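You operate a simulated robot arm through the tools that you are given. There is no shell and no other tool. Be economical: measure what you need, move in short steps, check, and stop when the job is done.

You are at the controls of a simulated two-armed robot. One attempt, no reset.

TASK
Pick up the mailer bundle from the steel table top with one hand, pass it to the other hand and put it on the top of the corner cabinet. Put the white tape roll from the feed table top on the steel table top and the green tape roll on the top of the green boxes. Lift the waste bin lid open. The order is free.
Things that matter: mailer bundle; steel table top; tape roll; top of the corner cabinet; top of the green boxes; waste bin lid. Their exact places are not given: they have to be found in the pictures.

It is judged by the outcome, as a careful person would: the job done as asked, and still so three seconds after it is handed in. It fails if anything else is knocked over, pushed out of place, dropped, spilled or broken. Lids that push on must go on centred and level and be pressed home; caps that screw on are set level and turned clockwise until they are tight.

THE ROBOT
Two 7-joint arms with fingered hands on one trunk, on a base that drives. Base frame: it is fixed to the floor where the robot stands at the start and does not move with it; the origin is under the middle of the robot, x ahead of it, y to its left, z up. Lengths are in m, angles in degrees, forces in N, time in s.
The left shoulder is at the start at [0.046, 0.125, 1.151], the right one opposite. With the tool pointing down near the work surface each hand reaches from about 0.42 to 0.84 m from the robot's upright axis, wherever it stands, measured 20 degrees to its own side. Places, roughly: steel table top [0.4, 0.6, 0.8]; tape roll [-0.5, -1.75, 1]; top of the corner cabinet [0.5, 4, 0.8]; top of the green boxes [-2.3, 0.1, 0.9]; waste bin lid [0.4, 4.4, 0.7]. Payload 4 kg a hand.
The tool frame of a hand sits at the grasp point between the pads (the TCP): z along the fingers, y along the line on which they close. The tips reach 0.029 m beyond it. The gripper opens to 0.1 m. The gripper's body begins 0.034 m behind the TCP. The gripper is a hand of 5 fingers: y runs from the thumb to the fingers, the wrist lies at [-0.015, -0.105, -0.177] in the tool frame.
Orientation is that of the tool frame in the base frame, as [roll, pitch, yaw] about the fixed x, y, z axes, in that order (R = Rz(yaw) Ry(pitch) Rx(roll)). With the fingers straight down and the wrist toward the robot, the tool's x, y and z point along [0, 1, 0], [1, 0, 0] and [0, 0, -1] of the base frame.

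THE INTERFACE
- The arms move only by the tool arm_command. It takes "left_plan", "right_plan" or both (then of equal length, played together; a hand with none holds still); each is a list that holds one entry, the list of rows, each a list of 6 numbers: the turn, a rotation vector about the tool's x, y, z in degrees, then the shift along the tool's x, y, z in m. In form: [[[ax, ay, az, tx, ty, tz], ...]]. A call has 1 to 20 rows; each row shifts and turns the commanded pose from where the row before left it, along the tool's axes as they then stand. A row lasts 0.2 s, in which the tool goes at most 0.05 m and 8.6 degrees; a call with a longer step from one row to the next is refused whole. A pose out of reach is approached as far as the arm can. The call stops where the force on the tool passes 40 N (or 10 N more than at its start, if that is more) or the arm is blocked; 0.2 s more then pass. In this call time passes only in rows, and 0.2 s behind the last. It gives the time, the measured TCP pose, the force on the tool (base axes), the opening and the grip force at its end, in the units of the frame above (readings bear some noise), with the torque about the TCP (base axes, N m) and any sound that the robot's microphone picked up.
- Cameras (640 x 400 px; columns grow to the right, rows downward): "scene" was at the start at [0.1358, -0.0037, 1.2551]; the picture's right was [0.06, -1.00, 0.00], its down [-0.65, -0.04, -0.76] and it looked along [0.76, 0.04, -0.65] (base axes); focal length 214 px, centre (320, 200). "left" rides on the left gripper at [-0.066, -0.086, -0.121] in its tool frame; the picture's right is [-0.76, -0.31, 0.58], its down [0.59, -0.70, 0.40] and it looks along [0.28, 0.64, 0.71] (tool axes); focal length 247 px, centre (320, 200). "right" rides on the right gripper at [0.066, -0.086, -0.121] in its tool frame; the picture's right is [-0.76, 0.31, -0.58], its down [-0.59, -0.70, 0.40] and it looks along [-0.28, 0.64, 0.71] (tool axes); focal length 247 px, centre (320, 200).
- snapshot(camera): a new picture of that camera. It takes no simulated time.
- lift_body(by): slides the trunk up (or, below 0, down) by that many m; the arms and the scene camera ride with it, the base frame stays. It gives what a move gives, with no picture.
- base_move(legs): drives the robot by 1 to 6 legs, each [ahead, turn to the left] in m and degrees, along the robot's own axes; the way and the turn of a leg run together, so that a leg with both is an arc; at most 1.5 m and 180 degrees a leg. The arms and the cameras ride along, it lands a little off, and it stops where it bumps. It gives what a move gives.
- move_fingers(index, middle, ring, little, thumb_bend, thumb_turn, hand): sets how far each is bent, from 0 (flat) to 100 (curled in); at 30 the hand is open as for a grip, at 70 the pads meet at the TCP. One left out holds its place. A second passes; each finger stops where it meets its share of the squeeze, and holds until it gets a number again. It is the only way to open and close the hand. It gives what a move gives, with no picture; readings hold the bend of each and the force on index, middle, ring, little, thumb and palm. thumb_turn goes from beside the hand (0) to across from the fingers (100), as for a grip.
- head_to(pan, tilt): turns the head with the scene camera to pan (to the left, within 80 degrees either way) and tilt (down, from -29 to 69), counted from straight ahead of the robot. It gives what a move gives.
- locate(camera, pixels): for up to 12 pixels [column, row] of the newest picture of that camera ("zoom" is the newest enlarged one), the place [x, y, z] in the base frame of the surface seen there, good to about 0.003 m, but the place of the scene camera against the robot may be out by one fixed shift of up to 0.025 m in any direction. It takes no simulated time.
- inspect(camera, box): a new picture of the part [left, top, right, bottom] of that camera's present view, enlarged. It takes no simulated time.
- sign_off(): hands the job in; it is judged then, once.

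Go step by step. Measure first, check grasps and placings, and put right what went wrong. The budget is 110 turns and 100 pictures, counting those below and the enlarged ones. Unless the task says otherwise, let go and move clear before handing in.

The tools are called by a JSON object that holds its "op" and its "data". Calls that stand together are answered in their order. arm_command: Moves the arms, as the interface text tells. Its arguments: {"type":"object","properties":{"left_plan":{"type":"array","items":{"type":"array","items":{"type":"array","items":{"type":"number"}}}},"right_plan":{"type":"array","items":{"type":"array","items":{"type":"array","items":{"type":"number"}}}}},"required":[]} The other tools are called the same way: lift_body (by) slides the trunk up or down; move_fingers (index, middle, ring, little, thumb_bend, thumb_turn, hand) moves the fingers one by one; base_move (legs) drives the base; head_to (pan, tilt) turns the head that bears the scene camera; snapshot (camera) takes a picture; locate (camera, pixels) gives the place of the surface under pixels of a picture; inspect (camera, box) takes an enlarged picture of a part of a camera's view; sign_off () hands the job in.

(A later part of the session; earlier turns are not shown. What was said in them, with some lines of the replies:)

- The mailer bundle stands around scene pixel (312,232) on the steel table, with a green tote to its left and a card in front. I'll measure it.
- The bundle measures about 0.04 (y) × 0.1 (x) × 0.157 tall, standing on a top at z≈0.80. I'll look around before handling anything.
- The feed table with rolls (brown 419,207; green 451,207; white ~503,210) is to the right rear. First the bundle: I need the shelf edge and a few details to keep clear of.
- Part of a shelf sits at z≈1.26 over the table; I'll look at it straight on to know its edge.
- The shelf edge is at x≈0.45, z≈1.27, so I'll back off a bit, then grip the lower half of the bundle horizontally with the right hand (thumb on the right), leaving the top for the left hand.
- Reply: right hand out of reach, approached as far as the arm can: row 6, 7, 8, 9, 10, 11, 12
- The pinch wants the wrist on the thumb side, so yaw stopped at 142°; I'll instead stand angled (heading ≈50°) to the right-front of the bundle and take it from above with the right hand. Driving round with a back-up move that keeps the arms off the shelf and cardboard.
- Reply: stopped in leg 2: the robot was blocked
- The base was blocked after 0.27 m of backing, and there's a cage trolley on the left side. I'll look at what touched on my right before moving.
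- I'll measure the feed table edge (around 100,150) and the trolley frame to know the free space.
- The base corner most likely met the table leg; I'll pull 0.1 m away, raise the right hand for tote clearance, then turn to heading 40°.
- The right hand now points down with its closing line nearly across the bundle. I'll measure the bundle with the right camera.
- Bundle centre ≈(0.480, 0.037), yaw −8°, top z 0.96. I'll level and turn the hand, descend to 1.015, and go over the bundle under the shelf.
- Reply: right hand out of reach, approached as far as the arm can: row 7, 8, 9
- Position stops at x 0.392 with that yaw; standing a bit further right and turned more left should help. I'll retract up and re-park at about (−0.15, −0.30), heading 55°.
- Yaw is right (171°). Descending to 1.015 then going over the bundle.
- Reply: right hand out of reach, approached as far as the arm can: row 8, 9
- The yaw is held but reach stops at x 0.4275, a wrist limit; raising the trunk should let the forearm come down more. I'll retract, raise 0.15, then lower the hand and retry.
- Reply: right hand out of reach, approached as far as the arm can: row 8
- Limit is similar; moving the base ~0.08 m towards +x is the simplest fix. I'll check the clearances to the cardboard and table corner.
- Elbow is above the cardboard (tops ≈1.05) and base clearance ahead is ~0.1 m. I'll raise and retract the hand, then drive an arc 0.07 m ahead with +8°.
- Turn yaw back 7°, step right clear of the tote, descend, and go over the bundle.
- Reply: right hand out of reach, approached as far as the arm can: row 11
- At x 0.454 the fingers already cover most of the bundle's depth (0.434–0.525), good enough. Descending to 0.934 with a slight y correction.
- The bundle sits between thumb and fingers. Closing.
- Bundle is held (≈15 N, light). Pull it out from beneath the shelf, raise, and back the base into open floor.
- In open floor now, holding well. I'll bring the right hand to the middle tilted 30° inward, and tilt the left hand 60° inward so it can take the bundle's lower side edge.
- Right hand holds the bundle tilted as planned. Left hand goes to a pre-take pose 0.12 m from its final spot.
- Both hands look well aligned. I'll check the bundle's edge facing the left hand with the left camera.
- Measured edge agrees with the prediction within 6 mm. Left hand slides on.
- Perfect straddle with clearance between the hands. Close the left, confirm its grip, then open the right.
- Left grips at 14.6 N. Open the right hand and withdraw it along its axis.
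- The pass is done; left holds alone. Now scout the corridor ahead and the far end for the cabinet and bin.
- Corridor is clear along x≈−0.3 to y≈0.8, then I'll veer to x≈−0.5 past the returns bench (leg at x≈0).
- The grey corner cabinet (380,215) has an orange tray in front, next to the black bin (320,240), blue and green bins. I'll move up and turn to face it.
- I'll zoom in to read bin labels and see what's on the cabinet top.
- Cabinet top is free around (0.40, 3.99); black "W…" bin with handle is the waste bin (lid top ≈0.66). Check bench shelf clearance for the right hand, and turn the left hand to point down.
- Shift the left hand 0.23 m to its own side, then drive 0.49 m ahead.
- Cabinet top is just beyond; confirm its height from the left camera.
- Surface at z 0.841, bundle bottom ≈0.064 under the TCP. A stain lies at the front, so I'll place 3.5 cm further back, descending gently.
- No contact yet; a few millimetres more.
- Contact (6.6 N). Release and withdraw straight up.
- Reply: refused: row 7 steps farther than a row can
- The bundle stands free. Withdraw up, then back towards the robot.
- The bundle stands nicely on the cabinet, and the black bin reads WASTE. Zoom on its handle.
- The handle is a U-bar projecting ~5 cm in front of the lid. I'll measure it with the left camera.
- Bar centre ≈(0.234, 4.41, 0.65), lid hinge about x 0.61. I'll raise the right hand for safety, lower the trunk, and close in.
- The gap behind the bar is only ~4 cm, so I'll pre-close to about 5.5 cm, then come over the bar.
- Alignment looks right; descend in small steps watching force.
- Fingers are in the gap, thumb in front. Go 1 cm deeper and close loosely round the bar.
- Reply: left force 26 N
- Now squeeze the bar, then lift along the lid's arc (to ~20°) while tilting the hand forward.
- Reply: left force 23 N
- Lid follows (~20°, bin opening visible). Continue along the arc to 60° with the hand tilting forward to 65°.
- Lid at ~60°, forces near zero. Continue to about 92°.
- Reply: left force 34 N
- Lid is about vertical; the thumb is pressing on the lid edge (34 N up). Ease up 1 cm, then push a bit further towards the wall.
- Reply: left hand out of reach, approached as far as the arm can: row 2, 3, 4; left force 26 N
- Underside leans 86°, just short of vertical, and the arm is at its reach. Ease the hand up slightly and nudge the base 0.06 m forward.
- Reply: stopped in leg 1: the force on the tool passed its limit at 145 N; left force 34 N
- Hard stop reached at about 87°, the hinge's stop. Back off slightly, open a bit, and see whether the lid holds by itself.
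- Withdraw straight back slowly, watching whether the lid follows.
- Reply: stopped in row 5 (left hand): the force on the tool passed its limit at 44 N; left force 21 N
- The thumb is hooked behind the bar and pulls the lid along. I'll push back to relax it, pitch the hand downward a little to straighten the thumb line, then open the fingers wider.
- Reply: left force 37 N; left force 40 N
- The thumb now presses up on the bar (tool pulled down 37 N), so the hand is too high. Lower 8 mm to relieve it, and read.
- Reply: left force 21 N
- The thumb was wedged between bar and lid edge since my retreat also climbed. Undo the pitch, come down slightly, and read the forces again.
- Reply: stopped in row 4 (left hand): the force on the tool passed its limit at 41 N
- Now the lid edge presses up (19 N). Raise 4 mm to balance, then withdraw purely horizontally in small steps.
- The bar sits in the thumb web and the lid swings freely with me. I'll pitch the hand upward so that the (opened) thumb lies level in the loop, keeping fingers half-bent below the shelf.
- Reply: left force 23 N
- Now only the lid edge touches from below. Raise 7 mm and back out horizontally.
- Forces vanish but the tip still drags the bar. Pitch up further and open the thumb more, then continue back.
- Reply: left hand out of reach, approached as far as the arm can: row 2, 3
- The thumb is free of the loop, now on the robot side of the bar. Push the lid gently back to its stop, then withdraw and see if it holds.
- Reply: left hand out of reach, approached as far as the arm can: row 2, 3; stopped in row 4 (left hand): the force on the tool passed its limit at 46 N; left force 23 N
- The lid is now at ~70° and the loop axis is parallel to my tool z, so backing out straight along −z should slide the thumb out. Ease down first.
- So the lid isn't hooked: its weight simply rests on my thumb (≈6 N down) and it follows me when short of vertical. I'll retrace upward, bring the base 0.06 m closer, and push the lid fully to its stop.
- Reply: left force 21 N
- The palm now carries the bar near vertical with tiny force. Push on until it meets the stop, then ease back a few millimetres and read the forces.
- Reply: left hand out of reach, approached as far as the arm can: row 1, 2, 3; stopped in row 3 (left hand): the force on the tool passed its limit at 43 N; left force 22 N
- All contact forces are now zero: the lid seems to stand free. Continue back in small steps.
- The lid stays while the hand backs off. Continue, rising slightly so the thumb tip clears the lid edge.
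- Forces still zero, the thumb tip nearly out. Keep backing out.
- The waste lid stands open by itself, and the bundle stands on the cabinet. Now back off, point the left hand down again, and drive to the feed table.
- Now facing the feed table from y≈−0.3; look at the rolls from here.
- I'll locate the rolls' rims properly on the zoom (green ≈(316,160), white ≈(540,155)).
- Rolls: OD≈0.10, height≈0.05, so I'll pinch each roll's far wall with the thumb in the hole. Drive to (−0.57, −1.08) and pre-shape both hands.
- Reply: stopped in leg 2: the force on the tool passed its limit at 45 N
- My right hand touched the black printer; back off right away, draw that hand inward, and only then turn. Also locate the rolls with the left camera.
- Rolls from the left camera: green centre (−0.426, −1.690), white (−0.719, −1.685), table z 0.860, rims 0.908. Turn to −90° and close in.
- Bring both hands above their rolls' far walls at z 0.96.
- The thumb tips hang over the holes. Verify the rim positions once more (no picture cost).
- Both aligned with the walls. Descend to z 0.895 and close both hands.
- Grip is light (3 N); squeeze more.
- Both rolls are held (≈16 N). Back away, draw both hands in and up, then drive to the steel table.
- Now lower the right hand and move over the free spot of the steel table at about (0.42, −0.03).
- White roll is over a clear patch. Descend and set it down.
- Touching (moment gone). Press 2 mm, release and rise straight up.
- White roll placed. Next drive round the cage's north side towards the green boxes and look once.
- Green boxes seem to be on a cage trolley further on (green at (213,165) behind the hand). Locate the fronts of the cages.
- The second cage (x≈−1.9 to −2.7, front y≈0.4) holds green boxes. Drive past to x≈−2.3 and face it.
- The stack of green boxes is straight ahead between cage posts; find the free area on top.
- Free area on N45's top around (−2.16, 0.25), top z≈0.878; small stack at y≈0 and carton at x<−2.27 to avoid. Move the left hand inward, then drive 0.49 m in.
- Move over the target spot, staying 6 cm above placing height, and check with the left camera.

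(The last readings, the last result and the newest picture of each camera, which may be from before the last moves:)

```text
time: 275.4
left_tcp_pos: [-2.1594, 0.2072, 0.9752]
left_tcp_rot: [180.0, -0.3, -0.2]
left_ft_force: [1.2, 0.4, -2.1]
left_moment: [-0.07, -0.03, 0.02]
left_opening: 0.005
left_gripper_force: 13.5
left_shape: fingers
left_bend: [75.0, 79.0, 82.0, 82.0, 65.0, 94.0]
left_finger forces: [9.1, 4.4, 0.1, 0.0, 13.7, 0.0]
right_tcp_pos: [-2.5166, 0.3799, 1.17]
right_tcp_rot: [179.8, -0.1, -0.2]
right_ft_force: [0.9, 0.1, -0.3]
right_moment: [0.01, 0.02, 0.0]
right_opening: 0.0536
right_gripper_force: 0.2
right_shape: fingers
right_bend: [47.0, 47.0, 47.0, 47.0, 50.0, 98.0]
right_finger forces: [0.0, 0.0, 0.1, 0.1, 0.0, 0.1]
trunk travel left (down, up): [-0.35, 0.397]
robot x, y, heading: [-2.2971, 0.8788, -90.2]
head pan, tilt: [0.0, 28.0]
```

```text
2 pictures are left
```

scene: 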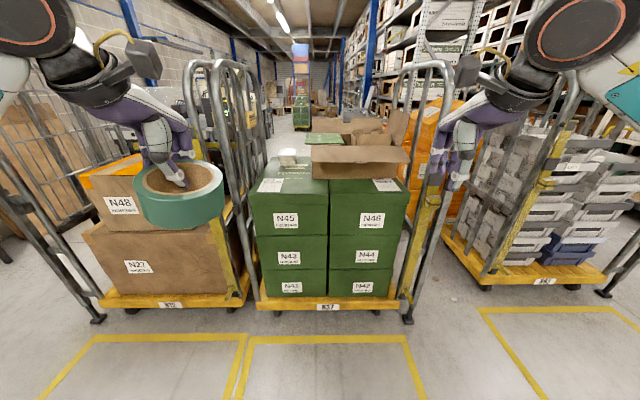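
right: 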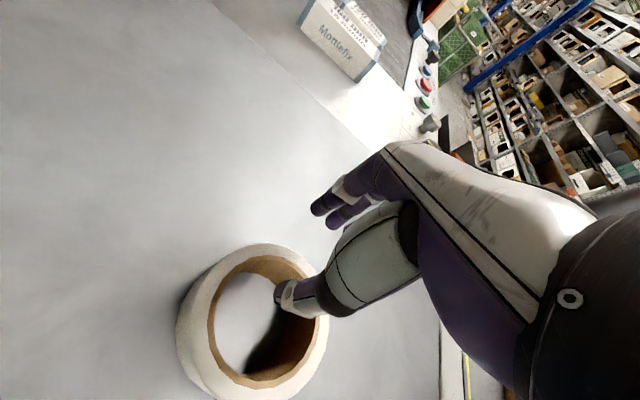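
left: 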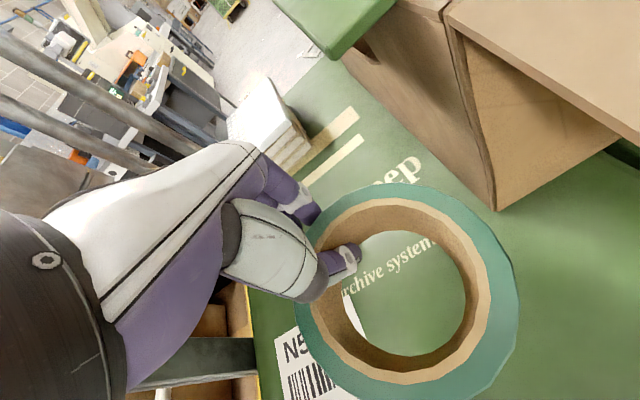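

{"op": "locate", "data": {"camera": "left", "pixels": [[420, 300], [385, 265], [495, 205], [355, 170], [540, 300], [300, 345], [410, 330], [280, 130]]}}

```text
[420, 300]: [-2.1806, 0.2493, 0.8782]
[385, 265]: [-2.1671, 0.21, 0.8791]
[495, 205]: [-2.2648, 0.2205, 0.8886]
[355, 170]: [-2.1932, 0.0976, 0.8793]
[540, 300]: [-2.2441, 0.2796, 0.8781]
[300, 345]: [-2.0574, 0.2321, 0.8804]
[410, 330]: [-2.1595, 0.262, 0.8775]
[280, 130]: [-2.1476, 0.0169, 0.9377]
```

Top at z 0.8785 and clear around. Lower 6 cm and set the roll down.

{"op": "arm_command", "data": {"left_plan": [[[0, 0, 0, 0, 0, 0.03], [0, 0, 0, 0, 0, 0.02], [0, 0, 0, 0, 0, 0.006], [0, 0, 0, 0, 0, 0.004], [0, 0, 0, 0, 0, 0.002]]]}}

```text
time: 276.6
left_tcp_pos: [-2.1578, 0.209, 0.9129]
left_tcp_rot: [-180.0, -0.5, -0.2]
left_ft_force: [0.6, 0.6, 0.3]
left_moment: [0.06, 0.07, -0.03]
left_opening: 0.0047
left_gripper_force: 15.0
left_shape: fingers
left_bend: [75.0, 78.0, 82.0, 82.0, 72.0, 93.0]
left_finger forces: [9.3, 5.6, 0.0, 0.1, 14.8, 0.0]
right_tcp_pos: [-2.5158, 0.3811, 1.1711]
right_tcp_rot: [179.8, -0.1, -0.1]
right_ft_force: [-0.4, 0.2, -0.1]
right_moment: [0.03, -0.03, 0.0]
right_opening: 0.0537
right_gripper_force: 0.1
right_shape: fingers
right_bend: [47.0, 47.0, 47.0, 47.0, 50.0, 98.0]
right_finger forces: [0.1, 0.0, 0.0, 0.1, 0.0, 0.0]
trunk travel left (down, up): [-0.35, 0.397]
robot x, y, heading: [-2.2978, 0.8795, -90.2]
head pan, tilt: [0.0, 28.0]
```

Same touch-down signature as the white roll (moment reversed, thumb yielded). Release and withdraw up and back.

{"op": "move_fingers", "data": {"hand": "left", "index": 47, "middle": 47, "ring": 47, "little": 47, "thumb_bend": 50}}

{"op": "arm_command", "data": {"left_plan": [[[0, 0, 0, 0, 0, -0.02], [0, 0, 0, 0, 0, -0.03], [0, 0, 0, 0, 0, -0.04], [0, 0, 0, 0, 0, -0.04], [0, 0, 0, 0, -0.035, -0.034], [0, 0, 0, 0, -0.035, -0.034], [0, 0, 0, 0, -0.035, -0.034], [0, 0, 0, 0, -0.035, -0.03], [0, 0, 0, 0, -0.035, 0]]]}}

{"op": "base_move", "data": {"legs": [[-0.35, 0]]}}

{"op": "inspect", "data": {"camera": "scene", "box": [200, 100, 460, 270]}}

```text
time: 277.6
left_tcp_pos: [-2.1569, 0.2085, 0.9138]
left_tcp_rot: [-180.0, -0.4, -0.2]
left_ft_force: [0.0, 0.0, 0.7]
left_moment: [0.01, -0.01, 0.03]
left_opening: 0.0532
left_gripper_force: 0.0
left_shape: fingers
left_bend: [47.0, 47.0, 47.0, 47.0, 50.0, 97.0]
left_finger forces: [0.0, 0.1, 0.0, 0.0, 0.1, 0.0]
right_tcp_pos: [-2.5172, 0.3809, 1.1717]
right_tcp_rot: [179.7, -0.1, -0.1]
right_ft_force: [-0.4, -0.1, -0.3]
right_moment: [-0.03, -0.02, 0.0]
right_opening: 0.0536
right_gripper_force: 0.0
right_shape: fingers
right_bend: [47.0, 47.0, 47.0, 47.0, 50.0, 98.0]
right_finger forces: [0.1, 0.0, 0.1, 0.0, 0.0, 0.1]
trunk travel left (down, up): [-0.35, 0.397]
robot x, y, heading: [-2.2985, 0.8809, -90.1]
head pan, tilt: [0.0, 28.0]
```

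```text
time: 279.6
left_tcp_pos: [-2.1592, 0.3851, 1.1754]
left_tcp_rot: [180.0, -0.5, -0.2]
left_ft_force: [-0.1, -0.2, -0.5]
left_moment: [-0.02, 0.02, 0.01]
left_opening: 0.0537
left_gripper_force: 0.1
left_shape: fingers
left_bend: [47.0, 47.0, 47.0, 47.0, 50.0, 98.0]
left_finger forces: [0.0, 0.0, 0.0, 0.0, 0.1, 0.1]
right_tcp_pos: [-2.5153, 0.3818, 1.1721]
right_tcp_rot: [179.7, -0.1, -0.1]
right_ft_force: [-0.4, -0.3, -0.7]
right_moment: [0.0, -0.02, -0.02]
right_opening: 0.0534
right_gripper_force: 0.0
right_shape: fingers
right_bend: [47.0, 47.0, 47.0, 47.0, 50.0, 98.0]
right_finger forces: [0.1, 0.0, 0.1, 0.0, 0.0, 0.1]
trunk travel left (down, up): [-0.35, 0.397]
robot x, y, heading: [-2.2912, 0.8811, -90.0]
head pan, tilt: [0.0, 28.0]
```

```text
time: 281.8
left_tcp_pos: [-2.1576, 0.7371, 1.1758]
left_tcp_rot: [179.8, -0.4, -0.1]
left_ft_force: [-0.1, -0.3, 0.2]
left_moment: [0.0, 0.01, 0.01]
left_opening: 0.0534
left_gripper_force: 0.0
left_shape: fingers
left_bend: [47.0, 47.0, 47.0, 47.0, 50.0, 98.0]
left_finger forces: [0.0, 0.0, 0.1, 0.0, 0.0, 0.0]
right_tcp_pos: [-2.5134, 0.7345, 1.1722]
right_tcp_rot: [179.7, -0.1, 0.1]
right_ft_force: [0.5, 0.2, 0.0]
right_moment: [0.01, 0.02, 0.02]
right_opening: 0.0535
right_gripper_force: 0.0
right_shape: fingers
right_bend: [47.0, 47.0, 47.0, 47.0, 50.0, 98.0]
right_finger forces: [0.1, 0.0, 0.0, 0.0, 0.0, 0.0]
trunk travel left (down, up): [-0.35, 0.397]
robot x, y, heading: [-2.2959, 1.2336, -90.2]
head pan, tilt: [0.0, 28.0]
```

```text
2.35 times, centred on (330, 185) of scene
```

zoom: 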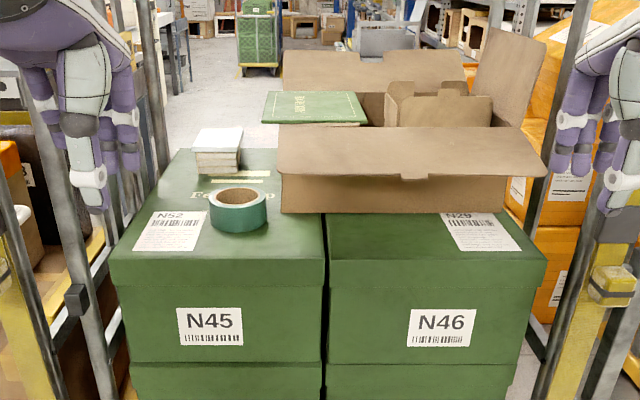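

The green roll lies on the green boxes. I'll use the last picture to confirm the waste lid and bundle from afar.

{"op": "base_move", "data": {"legs": [[-0.2, 0], [0, 138]]}}

{"op": "head_to", "data": {"pan": 0, "tilt": 10}}

{"op": "inspect", "data": {"camera": "scene", "box": [250, 140, 390, 230]}}

```text
time: 289.3
left_tcp_pos: [-2.0616, 1.8914, 1.1751]
left_tcp_rot: [180.0, -0.4, 137.7]
left_ft_force: [0.5, -0.4, 0.1]
left_moment: [0.01, -0.05, -0.01]
left_opening: 0.0537
left_gripper_force: 0.0
left_shape: fingers
left_bend: [47.0, 47.0, 47.0, 47.0, 50.0, 98.0]
left_finger forces: [0.0, 0.0, 0.1, 0.1, 0.1, 0.0]
right_tcp_pos: [-1.7942, 1.6542, 1.1721]
right_tcp_rot: [179.7, -0.1, 137.8]
right_ft_force: [-0.1, 0.8, 0.8]
right_moment: [0.02, 0.0, 0.01]
right_opening: 0.0535
right_gripper_force: 0.0
right_shape: fingers
right_bend: [47.0, 47.0, 47.0, 47.0, 50.0, 98.0]
right_finger forces: [0.1, 0.0, 0.0, 0.1, 0.0, 0.1]
trunk travel left (down, up): [-0.35, 0.397]
robot x, y, heading: [-2.2938, 1.43, 48.1]
head pan, tilt: [0.0, 28.0]
```

```text
time: 290.1
left_tcp_pos: [-2.0632, 1.8919, 1.1757]
left_tcp_rot: [180.0, -0.3, 137.7]
left_ft_force: [-0.2, 0.1, 0.3]
left_moment: [-0.01, -0.02, 0.03]
left_opening: 0.0536
left_gripper_force: 0.0
left_shape: fingers
left_bend: [47.0, 47.0, 47.0, 47.0, 50.0, 98.0]
left_finger forces: [0.0, 0.0, 0.0, 0.0, 0.0, 0.1]
right_tcp_pos: [-1.7943, 1.6558, 1.1714]
right_tcp_rot: [179.8, -0.1, 137.8]
right_ft_force: [-0.1, 0.2, 0.4]
right_moment: [-0.02, -0.07, 0.0]
right_opening: 0.0537
right_gripper_force: 0.1
right_shape: fingers
right_bend: [47.0, 47.0, 47.0, 47.0, 50.0, 98.0]
right_finger forces: [0.0, 0.1, 0.0, 0.0, 0.1, 0.0]
trunk travel left (down, up): [-0.35, 0.397]
robot x, y, heading: [-2.2925, 1.4343, 47.6]
head pan, tilt: [0.0, 10.0]
```

```text
4.44 times, centred on (320, 185) of scene
```

zoom: 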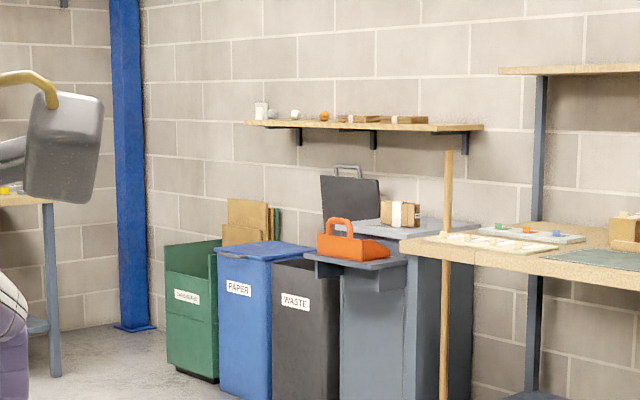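

The last picture shows the waste lid still open and the bundle on the cabinet. Both tape rolls are placed and the hands are clear, so I'm handing in.

{"op": "sign_off", "data": {}}

```text
The job is handed in.
```

All four parts of the job are done and handed in, but my right hand touched the black printer by the feed table on the way.

- **Mailer bundle:** it went from the right hand to the left and now stands on its long edge on top of the corner cabinet.
- **White tape roll:** it is on the steel table top, in the space beside the order card.
- **Green tape roll:** it is on top of the green boxes, on the left-hand box.
- **Waste bin lid:** it is open and stays up by itself. The last picture, taken about two minutes after I let go, still showed it open.
- **Printer contact:** the touch peaked at about 45 N. I backed off at once, and the printer was upright in the next picture, but I didn't measure whether it shifted.
- **Table contact:** early on, the base was also stopped by something I couldn't see, probably a leg of the steel table. The table and the things on it looked undisturbed in later pictures.
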